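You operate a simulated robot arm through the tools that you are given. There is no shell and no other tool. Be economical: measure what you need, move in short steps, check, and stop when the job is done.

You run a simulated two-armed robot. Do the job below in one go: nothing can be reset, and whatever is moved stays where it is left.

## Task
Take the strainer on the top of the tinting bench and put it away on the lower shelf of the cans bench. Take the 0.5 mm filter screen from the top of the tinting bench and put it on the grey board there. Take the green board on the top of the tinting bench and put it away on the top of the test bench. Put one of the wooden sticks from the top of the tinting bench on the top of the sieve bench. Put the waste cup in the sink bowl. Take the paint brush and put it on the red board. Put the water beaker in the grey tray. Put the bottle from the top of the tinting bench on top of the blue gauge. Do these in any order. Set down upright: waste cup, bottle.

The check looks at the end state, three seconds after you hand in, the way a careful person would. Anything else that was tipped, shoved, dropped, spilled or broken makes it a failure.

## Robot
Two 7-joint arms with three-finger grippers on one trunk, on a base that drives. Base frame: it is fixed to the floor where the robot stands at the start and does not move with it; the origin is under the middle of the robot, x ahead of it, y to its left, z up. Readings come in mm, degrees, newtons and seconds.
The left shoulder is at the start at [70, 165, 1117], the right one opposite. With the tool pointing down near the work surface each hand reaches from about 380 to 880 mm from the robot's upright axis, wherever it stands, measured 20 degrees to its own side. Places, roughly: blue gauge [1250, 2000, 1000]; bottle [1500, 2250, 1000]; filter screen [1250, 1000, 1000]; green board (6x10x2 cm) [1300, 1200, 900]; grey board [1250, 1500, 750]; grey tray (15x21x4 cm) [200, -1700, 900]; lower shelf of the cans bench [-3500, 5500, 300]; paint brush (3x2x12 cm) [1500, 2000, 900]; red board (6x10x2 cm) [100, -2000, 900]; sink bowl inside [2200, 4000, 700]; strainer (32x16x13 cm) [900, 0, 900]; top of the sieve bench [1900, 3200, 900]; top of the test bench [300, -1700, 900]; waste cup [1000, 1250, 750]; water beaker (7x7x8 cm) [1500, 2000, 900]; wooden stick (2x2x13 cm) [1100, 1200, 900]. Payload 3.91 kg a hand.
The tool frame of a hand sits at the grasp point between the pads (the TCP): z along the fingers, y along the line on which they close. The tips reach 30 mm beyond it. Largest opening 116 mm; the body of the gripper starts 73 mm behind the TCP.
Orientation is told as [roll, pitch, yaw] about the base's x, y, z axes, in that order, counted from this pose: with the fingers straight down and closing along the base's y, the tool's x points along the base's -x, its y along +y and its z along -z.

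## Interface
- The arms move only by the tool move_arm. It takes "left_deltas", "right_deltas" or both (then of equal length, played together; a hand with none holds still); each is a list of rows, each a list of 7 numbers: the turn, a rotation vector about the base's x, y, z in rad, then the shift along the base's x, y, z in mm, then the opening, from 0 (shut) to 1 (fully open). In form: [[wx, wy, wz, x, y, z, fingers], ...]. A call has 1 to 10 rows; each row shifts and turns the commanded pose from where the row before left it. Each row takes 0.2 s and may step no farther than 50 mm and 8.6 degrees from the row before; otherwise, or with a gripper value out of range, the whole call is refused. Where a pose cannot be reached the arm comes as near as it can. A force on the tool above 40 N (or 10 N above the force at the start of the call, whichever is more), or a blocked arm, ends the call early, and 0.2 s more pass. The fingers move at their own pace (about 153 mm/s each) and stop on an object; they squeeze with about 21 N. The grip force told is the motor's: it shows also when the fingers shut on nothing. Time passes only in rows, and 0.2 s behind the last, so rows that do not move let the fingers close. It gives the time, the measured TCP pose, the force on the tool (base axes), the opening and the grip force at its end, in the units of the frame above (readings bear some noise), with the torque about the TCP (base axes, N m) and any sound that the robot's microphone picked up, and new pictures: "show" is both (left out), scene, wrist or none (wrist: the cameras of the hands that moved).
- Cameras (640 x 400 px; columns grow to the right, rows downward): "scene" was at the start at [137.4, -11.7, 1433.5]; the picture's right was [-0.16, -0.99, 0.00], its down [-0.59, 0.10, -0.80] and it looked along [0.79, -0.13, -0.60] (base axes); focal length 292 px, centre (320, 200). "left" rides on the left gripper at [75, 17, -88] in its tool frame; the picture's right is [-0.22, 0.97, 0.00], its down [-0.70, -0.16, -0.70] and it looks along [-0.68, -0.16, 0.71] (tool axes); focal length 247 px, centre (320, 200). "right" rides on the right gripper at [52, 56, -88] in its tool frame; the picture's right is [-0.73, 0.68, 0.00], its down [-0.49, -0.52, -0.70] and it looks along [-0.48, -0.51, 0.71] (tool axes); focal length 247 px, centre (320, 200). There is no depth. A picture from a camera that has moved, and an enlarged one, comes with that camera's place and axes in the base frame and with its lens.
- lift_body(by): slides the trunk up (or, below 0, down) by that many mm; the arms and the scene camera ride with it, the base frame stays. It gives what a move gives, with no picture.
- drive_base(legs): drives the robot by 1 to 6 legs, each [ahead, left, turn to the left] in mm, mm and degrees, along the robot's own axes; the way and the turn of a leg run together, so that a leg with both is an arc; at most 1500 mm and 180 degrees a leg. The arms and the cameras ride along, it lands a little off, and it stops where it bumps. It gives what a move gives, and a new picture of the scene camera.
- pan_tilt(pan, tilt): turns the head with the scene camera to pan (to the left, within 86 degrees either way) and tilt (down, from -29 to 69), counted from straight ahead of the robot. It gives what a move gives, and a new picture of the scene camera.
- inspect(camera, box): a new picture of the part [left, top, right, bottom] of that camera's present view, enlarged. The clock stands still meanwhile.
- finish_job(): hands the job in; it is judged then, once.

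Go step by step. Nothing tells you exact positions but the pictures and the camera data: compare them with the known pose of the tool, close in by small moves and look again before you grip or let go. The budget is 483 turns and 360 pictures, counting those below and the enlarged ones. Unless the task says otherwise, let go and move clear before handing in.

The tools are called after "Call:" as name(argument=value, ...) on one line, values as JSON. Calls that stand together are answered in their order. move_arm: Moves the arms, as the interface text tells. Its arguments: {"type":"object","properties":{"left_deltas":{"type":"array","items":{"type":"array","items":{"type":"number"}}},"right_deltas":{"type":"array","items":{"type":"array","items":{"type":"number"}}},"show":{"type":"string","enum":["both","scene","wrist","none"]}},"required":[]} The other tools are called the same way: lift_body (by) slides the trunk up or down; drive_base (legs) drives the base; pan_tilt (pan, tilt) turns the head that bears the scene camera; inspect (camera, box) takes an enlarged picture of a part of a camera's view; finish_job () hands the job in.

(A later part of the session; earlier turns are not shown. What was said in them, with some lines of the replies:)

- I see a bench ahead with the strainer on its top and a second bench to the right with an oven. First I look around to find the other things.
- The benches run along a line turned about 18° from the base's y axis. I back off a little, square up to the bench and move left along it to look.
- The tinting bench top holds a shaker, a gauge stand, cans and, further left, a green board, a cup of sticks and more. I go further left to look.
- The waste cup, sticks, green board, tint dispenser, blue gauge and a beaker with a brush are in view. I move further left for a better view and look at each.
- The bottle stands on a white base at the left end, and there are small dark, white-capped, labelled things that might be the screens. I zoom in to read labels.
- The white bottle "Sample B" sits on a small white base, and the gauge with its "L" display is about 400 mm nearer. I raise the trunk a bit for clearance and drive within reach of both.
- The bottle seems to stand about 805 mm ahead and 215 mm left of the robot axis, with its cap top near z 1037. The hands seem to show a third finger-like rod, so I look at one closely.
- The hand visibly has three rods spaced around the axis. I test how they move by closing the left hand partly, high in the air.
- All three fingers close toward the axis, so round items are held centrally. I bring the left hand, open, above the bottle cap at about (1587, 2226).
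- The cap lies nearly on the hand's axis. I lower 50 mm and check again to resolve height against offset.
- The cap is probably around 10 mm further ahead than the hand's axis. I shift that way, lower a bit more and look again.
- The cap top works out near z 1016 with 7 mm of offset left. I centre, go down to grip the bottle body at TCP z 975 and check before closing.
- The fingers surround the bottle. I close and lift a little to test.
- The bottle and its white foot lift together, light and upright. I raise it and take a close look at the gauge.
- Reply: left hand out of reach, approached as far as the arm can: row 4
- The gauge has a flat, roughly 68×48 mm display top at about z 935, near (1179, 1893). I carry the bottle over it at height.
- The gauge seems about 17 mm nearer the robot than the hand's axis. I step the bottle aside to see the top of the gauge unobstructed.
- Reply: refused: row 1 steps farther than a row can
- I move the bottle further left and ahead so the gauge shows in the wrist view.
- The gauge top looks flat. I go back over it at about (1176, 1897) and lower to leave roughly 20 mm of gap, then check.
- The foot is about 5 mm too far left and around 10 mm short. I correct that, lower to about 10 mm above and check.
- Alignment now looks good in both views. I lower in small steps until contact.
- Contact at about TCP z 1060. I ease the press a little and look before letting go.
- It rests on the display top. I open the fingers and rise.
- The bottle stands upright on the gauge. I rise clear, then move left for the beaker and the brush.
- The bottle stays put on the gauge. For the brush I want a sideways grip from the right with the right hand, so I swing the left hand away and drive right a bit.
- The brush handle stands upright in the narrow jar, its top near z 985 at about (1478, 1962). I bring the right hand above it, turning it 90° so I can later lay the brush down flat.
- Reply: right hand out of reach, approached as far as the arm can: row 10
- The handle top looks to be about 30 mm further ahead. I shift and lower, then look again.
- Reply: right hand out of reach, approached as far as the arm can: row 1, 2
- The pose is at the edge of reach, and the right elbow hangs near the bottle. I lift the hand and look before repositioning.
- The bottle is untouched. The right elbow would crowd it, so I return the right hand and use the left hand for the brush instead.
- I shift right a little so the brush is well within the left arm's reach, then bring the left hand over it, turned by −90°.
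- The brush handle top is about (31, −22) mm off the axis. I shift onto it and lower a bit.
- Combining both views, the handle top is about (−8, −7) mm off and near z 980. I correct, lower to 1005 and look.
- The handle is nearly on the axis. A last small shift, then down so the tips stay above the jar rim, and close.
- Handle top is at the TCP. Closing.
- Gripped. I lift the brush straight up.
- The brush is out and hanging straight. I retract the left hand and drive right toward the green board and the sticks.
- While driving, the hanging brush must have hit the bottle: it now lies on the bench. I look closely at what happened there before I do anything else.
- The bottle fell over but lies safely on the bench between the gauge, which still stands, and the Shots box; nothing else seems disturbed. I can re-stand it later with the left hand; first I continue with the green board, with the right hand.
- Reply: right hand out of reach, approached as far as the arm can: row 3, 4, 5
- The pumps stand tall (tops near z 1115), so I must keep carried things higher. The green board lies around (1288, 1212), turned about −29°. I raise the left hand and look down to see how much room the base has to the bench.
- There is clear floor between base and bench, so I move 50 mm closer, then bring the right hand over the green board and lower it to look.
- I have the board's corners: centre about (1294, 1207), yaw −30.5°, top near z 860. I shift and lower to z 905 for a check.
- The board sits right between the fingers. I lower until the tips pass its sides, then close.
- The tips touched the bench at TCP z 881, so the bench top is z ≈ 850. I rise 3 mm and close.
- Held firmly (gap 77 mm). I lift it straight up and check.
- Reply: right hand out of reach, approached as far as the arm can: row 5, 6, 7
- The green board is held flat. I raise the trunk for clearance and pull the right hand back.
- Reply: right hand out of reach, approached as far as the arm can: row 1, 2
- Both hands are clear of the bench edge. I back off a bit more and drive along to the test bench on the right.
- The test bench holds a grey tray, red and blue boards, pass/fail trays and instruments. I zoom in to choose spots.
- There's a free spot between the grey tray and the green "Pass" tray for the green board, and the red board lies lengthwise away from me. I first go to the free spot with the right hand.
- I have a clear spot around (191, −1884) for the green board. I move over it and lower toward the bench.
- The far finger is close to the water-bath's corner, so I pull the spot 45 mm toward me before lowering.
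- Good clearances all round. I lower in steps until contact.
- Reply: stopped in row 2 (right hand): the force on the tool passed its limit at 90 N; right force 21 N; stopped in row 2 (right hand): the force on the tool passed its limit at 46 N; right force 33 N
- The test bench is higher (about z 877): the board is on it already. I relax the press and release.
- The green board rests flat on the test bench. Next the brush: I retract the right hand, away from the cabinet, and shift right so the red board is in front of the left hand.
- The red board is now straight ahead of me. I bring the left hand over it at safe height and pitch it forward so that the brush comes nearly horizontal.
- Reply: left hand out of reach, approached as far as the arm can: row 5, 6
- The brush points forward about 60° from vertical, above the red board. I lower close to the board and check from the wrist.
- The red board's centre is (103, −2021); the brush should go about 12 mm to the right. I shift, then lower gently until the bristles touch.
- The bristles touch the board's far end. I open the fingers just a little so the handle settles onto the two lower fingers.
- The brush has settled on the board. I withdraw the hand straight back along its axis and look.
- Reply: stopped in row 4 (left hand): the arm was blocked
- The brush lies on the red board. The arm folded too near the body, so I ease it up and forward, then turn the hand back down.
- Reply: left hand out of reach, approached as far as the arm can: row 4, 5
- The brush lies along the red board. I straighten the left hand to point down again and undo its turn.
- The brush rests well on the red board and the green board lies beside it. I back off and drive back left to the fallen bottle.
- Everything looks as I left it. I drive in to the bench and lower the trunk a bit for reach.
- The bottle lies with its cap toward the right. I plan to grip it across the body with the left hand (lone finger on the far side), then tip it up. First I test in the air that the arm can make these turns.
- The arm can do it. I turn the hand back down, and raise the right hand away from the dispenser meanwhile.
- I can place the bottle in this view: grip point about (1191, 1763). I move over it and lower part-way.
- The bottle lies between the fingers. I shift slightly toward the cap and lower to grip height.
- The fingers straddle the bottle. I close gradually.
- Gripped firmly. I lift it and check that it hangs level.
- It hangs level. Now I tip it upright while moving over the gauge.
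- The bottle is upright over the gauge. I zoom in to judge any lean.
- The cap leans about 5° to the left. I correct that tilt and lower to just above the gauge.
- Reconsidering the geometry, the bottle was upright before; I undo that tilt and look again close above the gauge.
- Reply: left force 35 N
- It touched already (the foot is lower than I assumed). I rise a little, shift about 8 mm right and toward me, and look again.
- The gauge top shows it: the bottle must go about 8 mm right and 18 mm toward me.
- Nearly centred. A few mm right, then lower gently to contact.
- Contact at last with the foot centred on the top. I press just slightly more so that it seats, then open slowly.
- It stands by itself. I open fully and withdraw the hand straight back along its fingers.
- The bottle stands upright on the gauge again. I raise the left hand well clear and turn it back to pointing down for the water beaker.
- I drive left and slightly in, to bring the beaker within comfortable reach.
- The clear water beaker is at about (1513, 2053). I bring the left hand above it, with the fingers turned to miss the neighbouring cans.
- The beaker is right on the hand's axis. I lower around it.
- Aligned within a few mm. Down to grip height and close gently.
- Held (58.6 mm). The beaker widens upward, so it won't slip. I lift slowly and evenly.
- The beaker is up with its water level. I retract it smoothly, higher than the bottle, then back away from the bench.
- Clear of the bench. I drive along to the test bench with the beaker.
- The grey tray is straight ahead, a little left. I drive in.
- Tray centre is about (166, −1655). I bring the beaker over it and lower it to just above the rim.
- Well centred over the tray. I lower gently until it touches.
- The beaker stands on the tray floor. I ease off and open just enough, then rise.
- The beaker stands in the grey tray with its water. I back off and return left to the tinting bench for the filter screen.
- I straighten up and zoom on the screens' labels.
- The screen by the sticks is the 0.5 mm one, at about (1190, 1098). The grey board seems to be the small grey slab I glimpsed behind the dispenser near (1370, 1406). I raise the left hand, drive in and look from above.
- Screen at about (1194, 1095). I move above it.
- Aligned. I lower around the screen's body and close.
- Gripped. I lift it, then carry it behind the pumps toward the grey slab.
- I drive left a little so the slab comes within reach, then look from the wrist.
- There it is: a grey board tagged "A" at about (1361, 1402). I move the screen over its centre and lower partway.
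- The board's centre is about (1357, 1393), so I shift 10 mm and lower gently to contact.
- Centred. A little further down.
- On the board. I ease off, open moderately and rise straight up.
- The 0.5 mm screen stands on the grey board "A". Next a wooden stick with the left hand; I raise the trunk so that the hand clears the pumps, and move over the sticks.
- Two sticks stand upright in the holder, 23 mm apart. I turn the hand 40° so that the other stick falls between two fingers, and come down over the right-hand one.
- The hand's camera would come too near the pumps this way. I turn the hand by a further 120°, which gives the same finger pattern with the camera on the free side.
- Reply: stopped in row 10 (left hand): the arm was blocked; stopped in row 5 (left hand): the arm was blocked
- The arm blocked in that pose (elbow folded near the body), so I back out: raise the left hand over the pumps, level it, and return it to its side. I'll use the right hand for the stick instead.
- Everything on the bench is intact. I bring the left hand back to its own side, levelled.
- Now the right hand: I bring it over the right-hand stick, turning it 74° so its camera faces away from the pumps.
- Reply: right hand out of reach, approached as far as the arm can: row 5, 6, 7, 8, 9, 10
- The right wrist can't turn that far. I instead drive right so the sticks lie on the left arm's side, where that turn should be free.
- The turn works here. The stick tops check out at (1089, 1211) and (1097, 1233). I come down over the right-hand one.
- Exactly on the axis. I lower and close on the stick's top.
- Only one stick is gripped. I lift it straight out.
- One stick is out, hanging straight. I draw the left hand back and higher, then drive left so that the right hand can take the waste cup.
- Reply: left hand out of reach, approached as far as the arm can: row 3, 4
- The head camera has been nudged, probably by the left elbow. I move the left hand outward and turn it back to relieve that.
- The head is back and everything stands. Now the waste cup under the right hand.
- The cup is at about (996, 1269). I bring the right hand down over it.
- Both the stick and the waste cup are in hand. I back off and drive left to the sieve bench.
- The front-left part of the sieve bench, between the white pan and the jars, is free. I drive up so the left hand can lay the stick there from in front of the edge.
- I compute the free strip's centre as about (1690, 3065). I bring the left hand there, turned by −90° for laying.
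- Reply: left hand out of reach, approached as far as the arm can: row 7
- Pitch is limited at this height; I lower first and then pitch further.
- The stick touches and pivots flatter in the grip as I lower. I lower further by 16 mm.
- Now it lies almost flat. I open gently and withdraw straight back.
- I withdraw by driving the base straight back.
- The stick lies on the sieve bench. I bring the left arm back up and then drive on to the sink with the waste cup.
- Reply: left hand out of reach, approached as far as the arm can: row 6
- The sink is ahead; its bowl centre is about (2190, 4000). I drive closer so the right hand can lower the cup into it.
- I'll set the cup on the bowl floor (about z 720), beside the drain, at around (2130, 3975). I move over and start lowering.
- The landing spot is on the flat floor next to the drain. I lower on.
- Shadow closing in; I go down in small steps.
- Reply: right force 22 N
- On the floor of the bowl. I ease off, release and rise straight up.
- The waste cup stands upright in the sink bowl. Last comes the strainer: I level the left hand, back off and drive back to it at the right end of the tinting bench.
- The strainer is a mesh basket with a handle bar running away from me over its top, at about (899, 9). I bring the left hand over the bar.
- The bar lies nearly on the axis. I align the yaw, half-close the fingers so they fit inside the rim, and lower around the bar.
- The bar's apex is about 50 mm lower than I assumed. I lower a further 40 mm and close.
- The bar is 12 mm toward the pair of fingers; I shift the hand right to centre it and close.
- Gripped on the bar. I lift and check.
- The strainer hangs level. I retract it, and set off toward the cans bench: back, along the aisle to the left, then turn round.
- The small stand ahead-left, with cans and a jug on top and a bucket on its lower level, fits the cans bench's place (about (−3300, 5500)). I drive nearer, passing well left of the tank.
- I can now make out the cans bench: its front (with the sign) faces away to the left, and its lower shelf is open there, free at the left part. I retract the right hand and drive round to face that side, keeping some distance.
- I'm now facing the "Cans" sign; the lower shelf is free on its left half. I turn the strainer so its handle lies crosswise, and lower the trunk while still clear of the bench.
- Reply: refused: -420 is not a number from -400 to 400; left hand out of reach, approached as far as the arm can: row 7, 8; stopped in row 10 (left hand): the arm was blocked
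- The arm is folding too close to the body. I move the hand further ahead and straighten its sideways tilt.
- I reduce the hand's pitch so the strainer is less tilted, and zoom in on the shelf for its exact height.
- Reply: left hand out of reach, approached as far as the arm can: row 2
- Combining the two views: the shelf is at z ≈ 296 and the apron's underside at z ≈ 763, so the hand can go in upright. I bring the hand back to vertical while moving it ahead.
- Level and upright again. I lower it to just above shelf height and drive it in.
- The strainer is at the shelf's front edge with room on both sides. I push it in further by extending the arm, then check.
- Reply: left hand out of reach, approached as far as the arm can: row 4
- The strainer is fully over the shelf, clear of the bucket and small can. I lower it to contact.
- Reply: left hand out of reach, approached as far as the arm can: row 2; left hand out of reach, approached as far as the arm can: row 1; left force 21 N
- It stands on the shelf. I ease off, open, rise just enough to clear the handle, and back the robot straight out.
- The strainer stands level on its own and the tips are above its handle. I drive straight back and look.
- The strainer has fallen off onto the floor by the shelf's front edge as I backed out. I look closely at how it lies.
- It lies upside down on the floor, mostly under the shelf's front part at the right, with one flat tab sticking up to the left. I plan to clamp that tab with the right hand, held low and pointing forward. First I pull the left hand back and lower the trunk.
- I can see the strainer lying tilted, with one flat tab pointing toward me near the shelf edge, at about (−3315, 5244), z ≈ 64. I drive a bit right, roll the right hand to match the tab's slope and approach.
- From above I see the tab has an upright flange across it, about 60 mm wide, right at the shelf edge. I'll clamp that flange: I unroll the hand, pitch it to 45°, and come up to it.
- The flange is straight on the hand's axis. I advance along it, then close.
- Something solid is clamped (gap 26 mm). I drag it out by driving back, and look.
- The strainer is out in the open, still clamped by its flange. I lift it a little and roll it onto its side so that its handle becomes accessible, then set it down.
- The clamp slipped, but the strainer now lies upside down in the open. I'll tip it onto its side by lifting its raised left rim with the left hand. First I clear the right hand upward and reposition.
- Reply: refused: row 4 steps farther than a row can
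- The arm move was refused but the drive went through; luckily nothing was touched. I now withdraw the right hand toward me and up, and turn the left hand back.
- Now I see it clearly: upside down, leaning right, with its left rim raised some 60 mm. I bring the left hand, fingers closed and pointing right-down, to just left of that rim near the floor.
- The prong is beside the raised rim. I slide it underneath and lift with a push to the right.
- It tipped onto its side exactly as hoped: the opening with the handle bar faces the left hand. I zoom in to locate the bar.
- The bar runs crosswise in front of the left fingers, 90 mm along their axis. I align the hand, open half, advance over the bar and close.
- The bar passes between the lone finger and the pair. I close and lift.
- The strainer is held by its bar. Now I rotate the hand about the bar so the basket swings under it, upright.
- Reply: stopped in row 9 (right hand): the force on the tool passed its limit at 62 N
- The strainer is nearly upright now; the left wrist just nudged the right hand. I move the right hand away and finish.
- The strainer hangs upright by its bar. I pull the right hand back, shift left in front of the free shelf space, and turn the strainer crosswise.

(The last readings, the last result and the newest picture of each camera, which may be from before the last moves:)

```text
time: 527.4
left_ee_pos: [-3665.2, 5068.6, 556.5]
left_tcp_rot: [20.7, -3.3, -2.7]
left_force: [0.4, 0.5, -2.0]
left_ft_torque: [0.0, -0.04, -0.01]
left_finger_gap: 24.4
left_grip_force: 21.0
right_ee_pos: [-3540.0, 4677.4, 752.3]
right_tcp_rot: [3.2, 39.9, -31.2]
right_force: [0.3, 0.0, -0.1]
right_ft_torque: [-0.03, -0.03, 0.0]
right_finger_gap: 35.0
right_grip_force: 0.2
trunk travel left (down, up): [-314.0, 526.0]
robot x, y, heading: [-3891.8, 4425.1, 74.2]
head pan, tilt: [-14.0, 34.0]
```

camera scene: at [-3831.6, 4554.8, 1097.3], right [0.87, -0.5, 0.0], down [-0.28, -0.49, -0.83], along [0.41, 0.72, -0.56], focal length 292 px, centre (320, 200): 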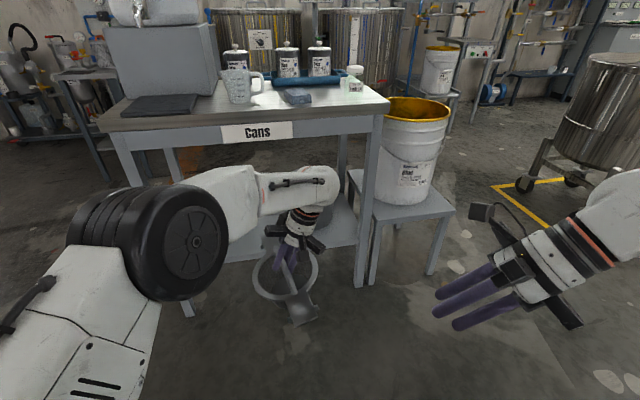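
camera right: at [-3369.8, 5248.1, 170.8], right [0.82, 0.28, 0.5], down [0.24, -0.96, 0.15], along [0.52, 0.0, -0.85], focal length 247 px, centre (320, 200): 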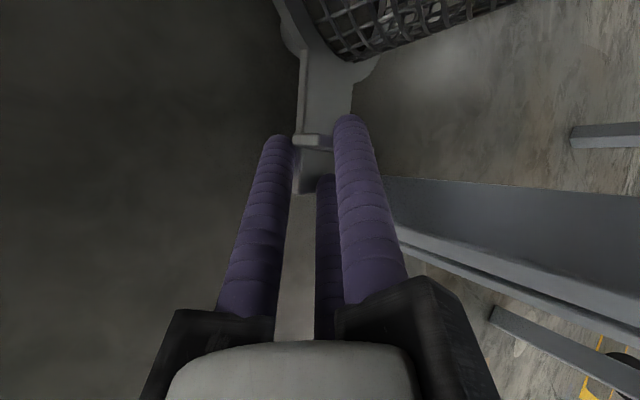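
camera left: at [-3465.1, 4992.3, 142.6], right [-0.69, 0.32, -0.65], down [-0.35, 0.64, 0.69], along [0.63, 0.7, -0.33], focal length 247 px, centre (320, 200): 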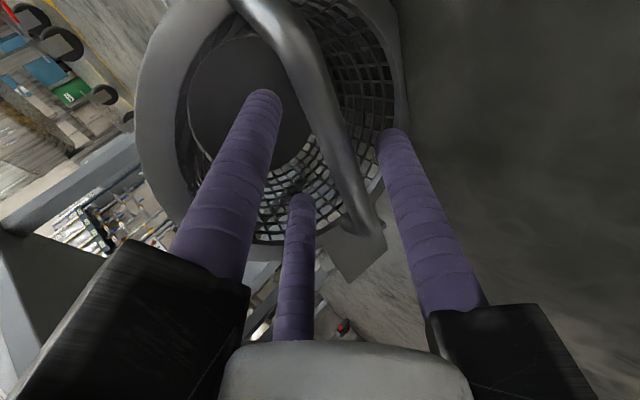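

Call:
move_arm(left_deltas=[[0, 0, -0.115, 0, 0, -30, 0], [0, 0, -0.115, 0, 0, -35, 0], [0, 0, 0, 0, 0, -35, 0], [0, 0, 0, 0, 0, -31, 0], [0, 0, 0, 0, 0, 0, 0]], show="none")

Call:
drive_base(legs=[[0, 106, 0], [230, 0, 0]])

Call:
pan_tilt(pan=0, tilt=28)

```text
time: 528.6
left_ee_pos: [-3668.4, 5069.9, 424.4]
left_tcp_rot: [20.6, -3.2, -15.6]
left_force: [-0.4, -0.8, -2.4]
left_ft_torque: [0.02, 0.01, 0.0]
left_finger_gap: 24.6
left_grip_force: 21.0
right_ee_pos: [-3540.1, 4677.1, 752.6]
right_tcp_rot: [3.1, 40.0, -31.1]
right_force: [0.2, -0.1, 0.4]
right_ft_torque: [0.02, 0.01, 0.02]
right_finger_gap: 34.8
right_grip_force: 0.1
trunk travel left (down, up): [-314.0, 526.0]
robot x, y, heading: [-3887.8, 4429.2, 74.3]
head pan, tilt: [-14.0, 34.0]
```

```text
time: 531.1
left_ee_pos: [-3710.9, 5316.9, 425.1]
left_tcp_rot: [20.6, -3.2, -15.5]
left_force: [-0.1, 1.1, -2.0]
left_ft_torque: [-0.01, -0.02, -0.01]
left_finger_gap: 24.3
left_grip_force: 21.0
right_ee_pos: [-3582.7, 4926.2, 752.7]
right_tcp_rot: [3.3, 40.0, -31.2]
right_force: [-0.7, 0.2, -0.7]
right_ft_torque: [-0.02, 0.02, 0.0]
right_finger_gap: 34.8
right_grip_force: 0.1
trunk travel left (down, up): [-314.0, 526.0]
robot x, y, heading: [-3932.0, 4672.2, 74.3]
head pan, tilt: [-14.0, 34.0]
camera scene: at [-3873.2, 4803.4, 1097.2], right [0.87, -0.49, 0.0], down [-0.28, -0.49, -0.83], along [0.41, 0.72, -0.56], focal length 292 px, centre (320, 200)
```

scene: 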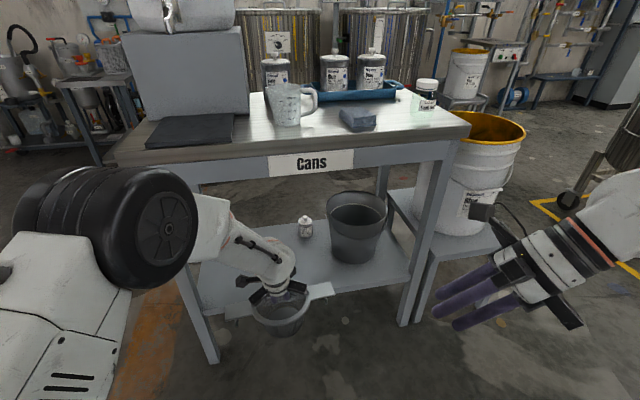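

```text
time: 531.9
left_ee_pos: [-3709.7, 5319.0, 424.8]
left_tcp_rot: [20.7, -3.2, -15.4]
left_force: [-0.9, 0.3, -0.9]
left_ft_torque: [-0.03, 0.02, 0.0]
left_finger_gap: 24.3
left_grip_force: 21.6
right_ee_pos: [-3583.3, 4924.8, 752.5]
right_tcp_rot: [3.1, 40.0, -31.3]
right_force: [-0.3, 0.5, -0.2]
right_ft_torque: [0.02, 0.01, 0.0]
right_finger_gap: 35.0
right_grip_force: 0.2
trunk travel left (down, up): [-314.0, 526.0]
robot x, y, heading: [-3933.7, 4674.6, 74.3]
head pan, tilt: [0.0, 28.0]
camera scene: at [-3892.5, 4813.7, 1106.7], right [0.96, -0.27, 0.0], down [-0.13, -0.45, -0.88], along [0.24, 0.85, -0.47], focal length 292 px, centre (320, 200)
```

scene: 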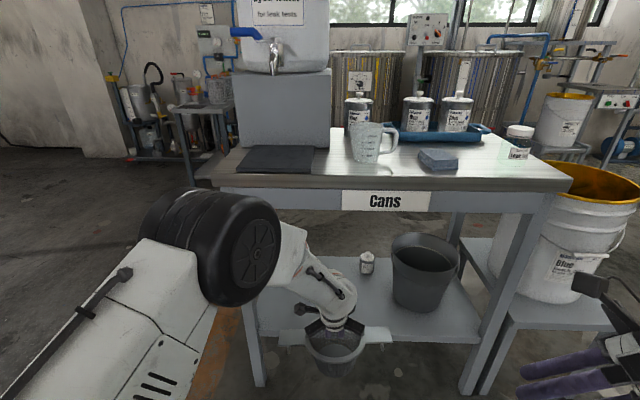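

Aligned with the free part of the shelf. I extend the arm and then creep the base in.

Call:
move_arm(left_deltas=[[0, 0, 0, 6, 26, 0, 0], [0, 0, 0, 6, 26, 0, 0], [0, 0, 0, 6, 26, 0, 0], [0, 0, 0, 6, 26, 0, 0], [0, 0, 0, 0, 0, 0, 0]], show="none")

Call:
drive_base(legs=[[75, 0, 0]])

```text
time: 533.1
left_ee_pos: [-3686.6, 5421.3, 424.7]
left_tcp_rot: [20.6, -3.3, -15.5]
left_force: [-0.9, -0.1, -3.1]
left_ft_torque: [0.06, -0.01, -0.02]
left_finger_gap: 24.2
left_grip_force: 21.2
right_ee_pos: [-3582.6, 4926.2, 752.5]
right_tcp_rot: [3.2, 40.0, -31.2]
right_force: [-0.4, 0.6, -0.1]
right_ft_torque: [0.02, -0.02, -0.02]
right_finger_gap: 34.7
right_grip_force: 0.0
trunk travel left (down, up): [-314.0, 526.0]
robot x, y, heading: [-3934.7, 4676.2, 74.5]
head pan, tilt: [0.0, 28.0]
```

```text
time: 534.1
left_ee_pos: [-3668.5, 5492.4, 424.8]
left_tcp_rot: [20.6, -3.3, -15.5]
left_force: [-0.1, 0.5, -2.1]
left_ft_torque: [0.11, -0.04, 0.01]
left_finger_gap: 24.3
left_grip_force: 21.2
right_ee_pos: [-3561.7, 4997.5, 752.5]
right_tcp_rot: [3.2, 40.1, -31.1]
right_force: [-0.5, -0.1, 0.0]
right_ft_torque: [0.03, 0.01, 0.02]
right_finger_gap: 35.1
right_grip_force: 0.1
trunk travel left (down, up): [-314.0, 526.0]
robot x, y, heading: [-3911.8, 4742.9, 74.5]
head pan, tilt: [0.0, 28.0]
camera scene: at [-3872.7, 4885.2, 1106.5], right [0.96, -0.27, 0.0], down [-0.13, -0.45, -0.88], along [0.24, 0.85, -0.47], focal length 292 px, centre (320, 200)
```

scene: 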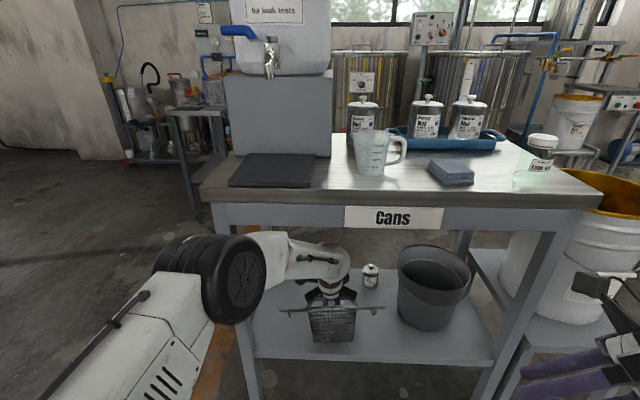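

It hangs well over the shelf. I lower to contact.

Call:
move_arm(left_deltas=[[0, 0, 0, 0, 0, -8, 0], [0, 0, 0, 0, 0, -8, 0], [0, 0, 0, 0, 0, -5, 0], [0, 0, 0, 0, 0, 0, 0]], show="none")

Call:
move_arm(left_deltas=[[0, 0, 0, 0, 0, -4, 0], [0, 0, 0, 0, 0, -4, 0], [0, 0, 0, 0, 0, 0, 0]], show="none")

Call:
move_arm(left_deltas=[[0, 0, 0, 0, 0, -4, 0], [0, 0, 0, 0, 0, -4, 0], [0, 0, 0, 0, 0, 0, 0]], show="none")

```text
time: 535.1
left_ee_pos: [-3670.3, 5492.8, 403.3]
left_tcp_rot: [20.6, -3.2, -15.4]
left_force: [0.2, 0.9, 0.7]
left_ft_torque: [-0.03, -0.03, -0.01]
left_finger_gap: 24.5
left_grip_force: 20.9
right_ee_pos: [-3564.3, 4997.4, 751.6]
right_tcp_rot: [3.3, 39.9, -31.2]
right_force: [-0.3, 0.4, 0.0]
right_ft_torque: [-0.01, -0.01, 0.02]
right_finger_gap: 34.7
right_grip_force: 0.1
trunk travel left (down, up): [-314.0, 526.0]
robot x, y, heading: [-3910.0, 4742.3, 74.3]
head pan, tilt: [0.0, 28.0]
```

```text
time: 535.9
left_ee_pos: [-3667.5, 5493.2, 402.3]
left_tcp_rot: [21.1, -3.3, -15.4]
left_force: [-5.9, -3.2, 39.6]
left_ft_torque: [-3.46, 1.21, -0.37]
left_finger_gap: 24.4
left_grip_force: 20.9
right_ee_pos: [-3564.3, 4994.3, 753.4]
right_tcp_rot: [3.7, 40.0, -30.9]
right_force: [0.1, 0.1, -0.1]
right_ft_torque: [0.02, 0.0, -0.01]
right_finger_gap: 34.8
right_grip_force: 0.0
trunk travel left (down, up): [-314.0, 526.0]
robot x, y, heading: [-3913.0, 4744.6, 74.4]
head pan, tilt: [0.0, 28.0]
```

```text
time: 536.3
left_ee_pos: [-3667.3, 5495.2, 403.2]
left_tcp_rot: [21.3, -3.4, -15.3]
left_force: [-3.0, -3.8, 24.0]
left_ft_torque: [-2.5, 0.62, -0.22]
left_finger_gap: 24.1
left_grip_force: 21.2
right_ee_pos: [-3564.4, 4995.7, 752.8]
right_tcp_rot: [3.3, 40.0, -31.0]
right_force: [-0.2, 0.1, 0.5]
right_ft_torque: [-0.01, -0.02, 0.0]
right_finger_gap: 34.8
right_grip_force: 0.1
trunk travel left (down, up): [-314.0, 526.0]
robot x, y, heading: [-3914.1, 4743.4, 74.7]
head pan, tilt: [0.0, 28.0]
stopped in row 1 (left hand): the force on the tool passed its limit at 52 N (the readings are from after the stop); the commanded pose is now the measured one
```

Contact came unexpectedly early and off-centre. I look closely.

Call:
inspect(camera="scene", box=[250, 230, 410, 370])

```text
2.86 times, centred on (330, 300) of scene
camera zoom: at [-3873.9, 4881.7, 1106.9], right [0.96, -0.27, 0.0], down [-0.13, -0.45, -0.88], along [0.24, 0.85, -0.47], focal length 835 px, centre (291, -86)
```

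zoom: 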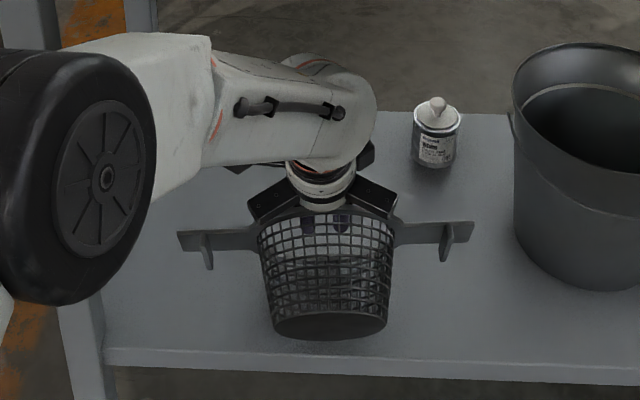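

The basket hangs tilted about 50° toward me. I raise it slightly and pitch the hand forward so that the basket comes upright.

Call:
move_arm(left_deltas=[[0, 0, 0, 0, 0, 20, 0], [0, 0, 0, 0, 0, 20, 0], [0.14, -0.0398, 0, 0, 0, 0, 0], [0.14, -0.0398, 0, 0, 0, 0, 0], [0.14, -0.0398, 0, 0, 0, 0, 0], [0.14, -0.0398, 0, 0, 0, 0, 0], [0.14, -0.0398, 0, 0, 0, 0, 0], [0.14, -0.0398, 0, 0, 0, 0, 0], [0, 0, 0, 0, 0, 0, 0]], show="none")

Call:
inspect(camera="scene", box=[250, 230, 410, 370])

```text
time: 537.5
left_ee_pos: [-3692.6, 5466.7, 416.4]
left_tcp_rot: [33.4, -2.4, -9.3]
left_force: [0.5, -3.6, 16.3]
left_ft_torque: [-1.56, 0.06, 0.01]
left_finger_gap: 24.3
left_grip_force: 20.9
right_ee_pos: [-3563.2, 4996.6, 753.3]
right_tcp_rot: [3.3, 39.9, -31.1]
right_force: [0.5, 0.5, 0.4]
right_ft_torque: [-0.05, 0.04, -0.01]
right_finger_gap: 35.1
right_grip_force: 0.0
trunk travel left (down, up): [-314.0, 526.0]
robot x, y, heading: [-3913.5, 4745.3, 74.3]
head pan, tilt: [0.0, 28.0]
stopped in row 6 (left hand): the force on the tool passed its limit at 59 N (the readings are from after the stop); the commanded pose is now the measured one
```

```text
2.86 times, centred on (330, 300) of scene
camera zoom: at [-3873.4, 4883.2, 1107.2], right [0.96, -0.27, 0.0], down [-0.13, -0.45, -0.88], along [0.24, 0.85, -0.47], focal length 835 px, centre (291, -86)
```

zoom: 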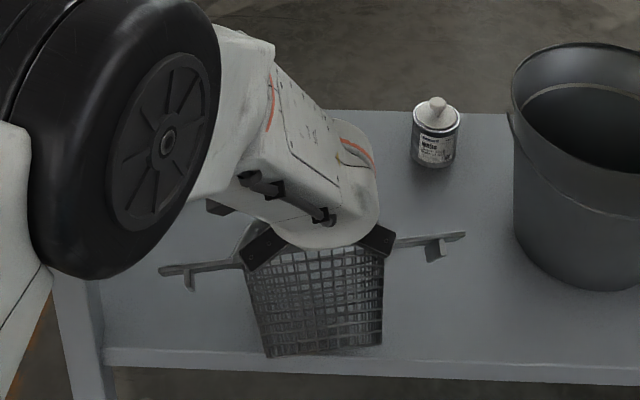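

The basket's lower edge touched the shelf. I raise it, move it further in and keep pitching.

Call:
move_arm(left_deltas=[[0, 0, 0, 3, 8, 28, 0], [0, 0, 0, 5, 18, 25, 0], [0.14, -0.0398, 0, 5, 18, 0, 0], [0.14, -0.0398, 0, 5, 18, 0, 0], [0.14, -0.0398, 0, 0, 0, 0, 0], [0.14, -0.0398, 0, 0, 0, 0, 0], [0.05, -0.014, 0, 0, 0, 0, 0], [0, 0, 0, 0, 0, 0, 0]], show="none")

Call:
inspect(camera="scene", box=[230, 200, 430, 370])

```text
time: 539.3
left_ee_pos: [-3674.4, 5527.0, 467.6]
left_tcp_rot: [69.5, -5.7, -11.8]
left_force: [-0.1, -0.1, -2.7]
left_ft_torque: [0.0, 0.0, 0.02]
left_finger_gap: 24.5
left_grip_force: 20.9
right_ee_pos: [-3562.0, 4997.5, 752.4]
right_tcp_rot: [3.2, 40.0, -31.2]
right_force: [-0.3, -0.4, 0.1]
right_ft_torque: [-0.02, -0.01, 0.01]
right_finger_gap: 34.9
right_grip_force: 0.1
trunk travel left (down, up): [-314.0, 526.0]
robot x, y, heading: [-3911.6, 4744.6, 74.5]
head pan, tilt: [0.0, 28.0]
```

```text
2.35 times, centred on (330, 285) of scene
camera zoom: at [-3872.8, 4884.6, 1106.7], right [0.96, -0.27, 0.0], down [-0.13, -0.45, -0.88], along [0.24, 0.85, -0.47], focal length 688 px, centre (296, 0)
```

zoom: 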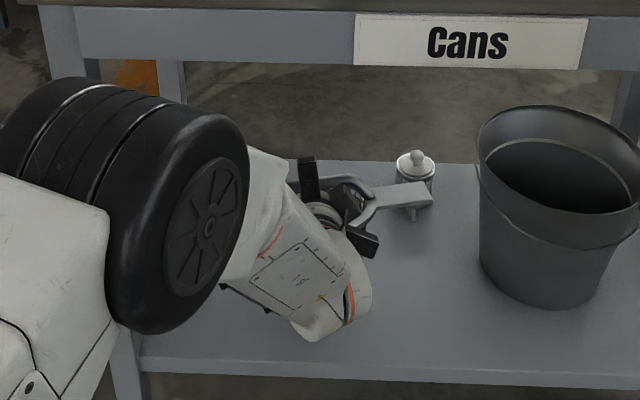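

The basket is upright now (the tab's top and its downward flange show). I lower it onto the shelf.

Call:
move_arm(left_deltas=[[0, 0, 0, 0, 0, -20, 0], [0, 0, 0, 0, 0, -20, 0], [0, 0, 0, 0, 0, -12, 0], [0, 0, 0, 0, 0, -6, 0], [0, 0, 0, 0, 0, 0, 0]], show="none")

Call:
move_arm(left_deltas=[[0, 0, 0, 0, 0, -4, 0], [0, 0, 0, 0, 0, -4, 0], [0, 0, 0, 0, 0, 0, 0]], show="none")

Call:
move_arm(left_deltas=[[0, 0, 0, 0, 0, -4, 0], [0, 0, 0, 0, 0, -4, 0], [0, 0, 0, 0, 0, 0, 0]], show="none")

```text
time: 540.1
left_ee_pos: [-3671.2, 5534.5, 430.8]
left_tcp_rot: [70.9, -5.7, -12.2]
left_force: [1.0, -2.5, 15.6]
left_ft_torque: [0.2, 0.01, -0.04]
left_finger_gap: 24.5
left_grip_force: 20.8
right_ee_pos: [-3563.3, 4996.2, 751.4]
right_tcp_rot: [3.2, 40.0, -31.1]
right_force: [0.4, -0.3, -0.8]
right_ft_torque: [0.0, 0.02, 0.02]
right_finger_gap: 34.8
right_grip_force: 0.1
trunk travel left (down, up): [-314.0, 526.0]
robot x, y, heading: [-3911.6, 4744.6, 74.4]
head pan, tilt: [0.0, 28.0]
stopped in row 4 (left hand): the force on the tool passed its limit at 47 N (the readings are from after the stop); the commanded pose is now the measured one
```

```text
time: 540.7
left_ee_pos: [-3670.2, 5536.1, 429.8]
left_tcp_rot: [71.7, -5.5, -12.4]
left_force: [0.4, -0.3, 14.3]
left_ft_torque: [0.27, -0.06, -0.03]
left_finger_gap: 24.5
left_grip_force: 21.0
right_ee_pos: [-3563.1, 4996.1, 752.3]
right_tcp_rot: [3.4, 40.1, -31.1]
right_force: [0.0, -0.5, -0.5]
right_ft_torque: [-0.01, -0.01, -0.03]
right_finger_gap: 34.6
right_grip_force: 0.1
trunk travel left (down, up): [-314.0, 526.0]
robot x, y, heading: [-3908.6, 4744.1, 74.3]
head pan, tilt: [0.0, 28.0]
stopped in row 2 (left hand): the force on the tool passed its limit at 44 N (the readings are from after the stop); the commanded pose is now the measured one
```

```text
time: 541.2
left_ee_pos: [-3669.2, 5538.5, 428.4]
left_tcp_rot: [72.4, -5.5, -12.4]
left_force: [1.5, -2.0, 14.2]
left_ft_torque: [0.24, -0.06, -0.03]
left_finger_gap: 24.2
left_grip_force: 20.8
right_ee_pos: [-3563.8, 4996.7, 751.5]
right_tcp_rot: [3.3, 40.0, -31.1]
right_force: [0.1, -0.3, -0.8]
right_ft_torque: [0.05, 0.0, -0.01]
right_finger_gap: 34.9
right_grip_force: 0.1
trunk travel left (down, up): [-314.0, 526.0]
robot x, y, heading: [-3910.4, 4745.7, 74.2]
head pan, tilt: [0.0, 28.0]
stopped in row 2 (left hand): the force on the tool passed its limit at 44 N (the readings are from after the stop); the commanded pose is now the measured one
```

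It stands on the shelf (its handle is at TCP height). I ease off, open the fingers and look before withdrawing.

Call:
move_arm(left_deltas=[[0, 0, 0, 0, 0, 3, 0], [0, 0, 0, 0, 0, 0, 0.3], [0, 0, 0, 0, 0, 0, 0.4], [0, 0, 0, 0, 0, 0, 0.48], [0, 0, 0, 0, 0, 0, 0.5], [0, 0, 0, 0, 0, 0, 0.5]], show="wrist")

```text
time: 542.6
left_ee_pos: [-3670.2, 5536.8, 426.3]
left_tcp_rot: [71.8, -5.5, -12.3]
left_force: [-0.1, -0.2, -1.9]
left_ft_torque: [0.01, 0.01, 0.0]
left_finger_gap: 58.4
left_grip_force: 0.7
right_ee_pos: [-3562.5, 4996.8, 752.1]
right_tcp_rot: [3.2, 40.0, -31.1]
right_force: [-0.1, 0.3, -1.0]
right_ft_torque: [-0.02, 0.02, 0.0]
right_finger_gap: 34.5
right_grip_force: 0.0
trunk travel left (down, up): [-314.0, 526.0]
robot x, y, heading: [-3912.8, 4743.4, 74.6]
head pan, tilt: [0.0, 28.0]
camera left: at [-3763.8, 5476.3, 463.3], right [0.2, 0.27, 0.94], down [0.52, -0.84, 0.13], along [0.83, 0.46, -0.31], focal length 247 px, centre (320, 200)
```

left: 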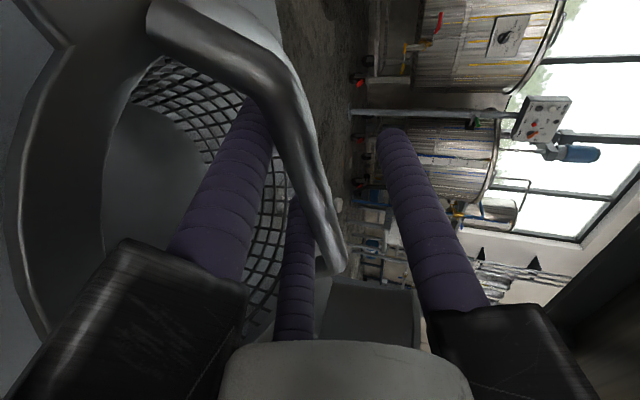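

The bar still rests on the lower fingers (weight shows). I lower a few mm until it is unloaded.

Call:
move_arm(left_deltas=[[0, 0, 0, 0, 0, -4, 0.5], [0, 0, 0, 0, 0, -3, 0.5], [0, 0, 0, 0, 0, 0, 0.5]], show="none")

Call:
move_arm(left_deltas=[[0, 0, 0, 0, 0, -4, 0.5], [0, 0, 0, 0, 0, -3, 0.5], [0, 0, 0, 0, 0, 0, 0.5]], show="none")

```text
time: 543.4
left_ee_pos: [-3669.8, 5537.3, 419.3]
left_tcp_rot: [71.8, -5.4, -12.3]
left_force: [0.7, 0.6, -1.1]
left_ft_torque: [0.04, 0.01, 0.0]
left_finger_gap: 58.5
left_grip_force: 0.2
right_ee_pos: [-3562.2, 4996.9, 751.3]
right_tcp_rot: [3.2, 40.0, -31.3]
right_force: [-0.1, 0.0, -0.7]
right_ft_torque: [0.02, -0.02, 0.02]
right_finger_gap: 34.7
right_grip_force: 0.1
trunk travel left (down, up): [-314.0, 526.0]
robot x, y, heading: [-3911.5, 4747.9, 74.4]
head pan, tilt: [0.0, 28.0]
```

```text
time: 544.2
left_ee_pos: [-3671.1, 5537.2, 413.6]
left_tcp_rot: [71.8, -5.5, -12.3]
left_force: [0.0, -0.2, 0.3]
left_ft_torque: [0.0, 0.04, -0.02]
left_finger_gap: 58.2
left_grip_force: 0.1
right_ee_pos: [-3562.8, 4996.1, 752.7]
right_tcp_rot: [3.1, 40.0, -31.3]
right_force: [0.5, 0.7, -1.2]
right_ft_torque: [-0.04, 0.0, -0.01]
right_finger_gap: 34.8
right_grip_force: 0.0
trunk travel left (down, up): [-314.0, 526.0]
robot x, y, heading: [-3909.8, 4741.2, 74.3]
head pan, tilt: [0.0, 28.0]
```

Unloaded. I slide the fingers back 50 mm from under the bar, then raise them above the rim before backing away.

Call:
move_arm(left_deltas=[[0, 0, 0, -3, -12, 1, 0.5], [0, 0, 0, -3, -12, 2, 0.5], [0, 0, 0, -3, -13, 3, 0.5], [0, 0, 0, -3, -13, 3, 0.5], [0, 0, 0, 0, 0, 20, 0.5], [0, 0, 0, 0, 0, 25, 0.5], [0, 0, 0, 0, 0, 20, 0.5], [0, 0, 0, 0, 0, 0, 0.5]], show="none")

Call:
inspect(camera="scene", box=[230, 200, 430, 370])

```text
time: 546.0
left_ee_pos: [-3682.1, 5487.1, 488.4]
left_tcp_rot: [71.8, -5.4, -12.2]
left_force: [-0.1, -0.6, -0.5]
left_ft_torque: [-0.04, -0.01, 0.03]
left_finger_gap: 57.8
left_grip_force: 0.0
right_ee_pos: [-3563.3, 4996.1, 752.3]
right_tcp_rot: [3.1, 40.0, -31.2]
right_force: [-0.3, 0.0, 0.3]
right_ft_torque: [0.0, 0.0, -0.01]
right_finger_gap: 34.8
right_grip_force: 0.2
trunk travel left (down, up): [-314.0, 526.0]
robot x, y, heading: [-3913.6, 4743.0, 74.3]
head pan, tilt: [0.0, 28.0]
```

```text
2.35 times, centred on (330, 285) of scene
camera zoom: at [-3872.9, 4884.1, 1106.7], right [0.96, -0.27, 0.0], down [-0.13, -0.45, -0.88], along [0.24, 0.85, -0.47], focal length 688 px, centre (296, 0)
```

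zoom: 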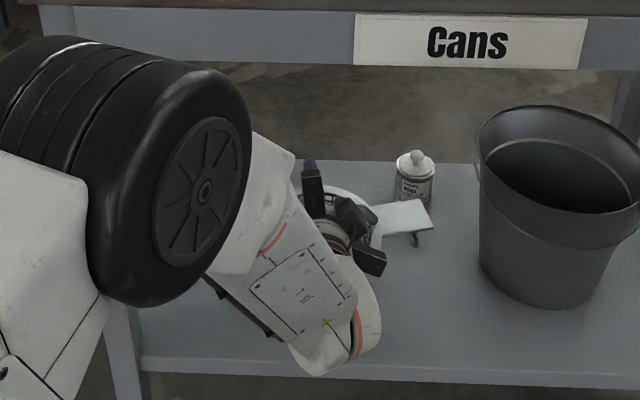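

The strainer stands and the hand is free above it. I back straight out and look.

Call:
drive_base(legs=[[-450, 0, 0]])

Call:
inspect(camera="scene", box=[240, 180, 440, 340])

```text
time: 548.7
left_ee_pos: [-3799.8, 5054.7, 487.9]
left_tcp_rot: [71.8, -5.4, -12.7]
left_force: [0.5, 0.6, -0.1]
left_ft_torque: [0.0, 0.01, 0.01]
left_finger_gap: 58.0
left_grip_force: 0.1
right_ee_pos: [-3683.0, 4564.6, 752.2]
right_tcp_rot: [3.2, 40.0, -31.5]
right_force: [-0.3, 0.0, -0.1]
right_ft_torque: [-0.01, 0.01, -0.05]
right_finger_gap: 34.8
right_grip_force: 0.0
trunk travel left (down, up): [-314.0, 526.0]
robot x, y, heading: [-4031.7, 4315.8, 73.9]
head pan, tilt: [0.0, 28.0]
camera scene: at [-3993.9, 4453.5, 1106.8], right [0.96, -0.28, 0.0], down [-0.13, -0.45, -0.88], along [0.24, 0.85, -0.47], focal length 292 px, centre (320, 200)
```

scene: 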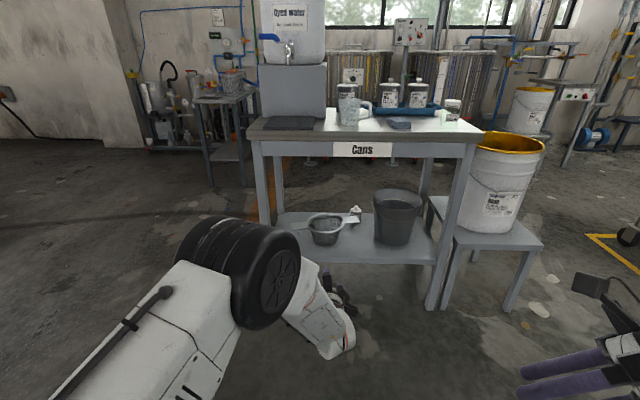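

```text
2.50 times, centred on (340, 260) of scene
camera zoom: at [-3993.9, 4453.5, 1106.8], right [0.96, -0.28, 0.0], down [-0.13, -0.45, -0.88], along [0.24, 0.85, -0.47], focal length 730 px, centre (270, 50)
```

zoom: 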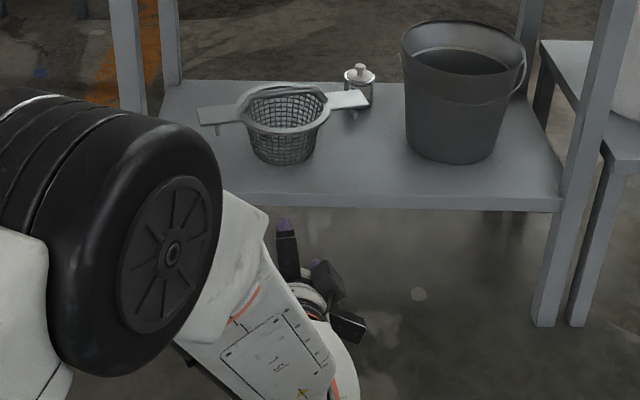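

The strainer stands upright on the lower shelf of the cans bench, with both hands clear. All the other items were in place when I last saw them, so I hand in.

Call:
finish_job()

```text
The job is handed in.
```

I moved all eight items where you asked and handed the job in. I didn't go back for a last look at each bench.

Three things went wrong along the way:

- **Bottle:** a drive knocked it off the blue gauge onto the tinting bench. I put it back upright on the gauge, and nothing else looked disturbed there.
- **Strainer:** it fell to the floor off the lower shelf of the cans bench. I picked it up and set it upright on that shelf.
- **Right hand:** the left wrist bumped it once, with no visible effect.
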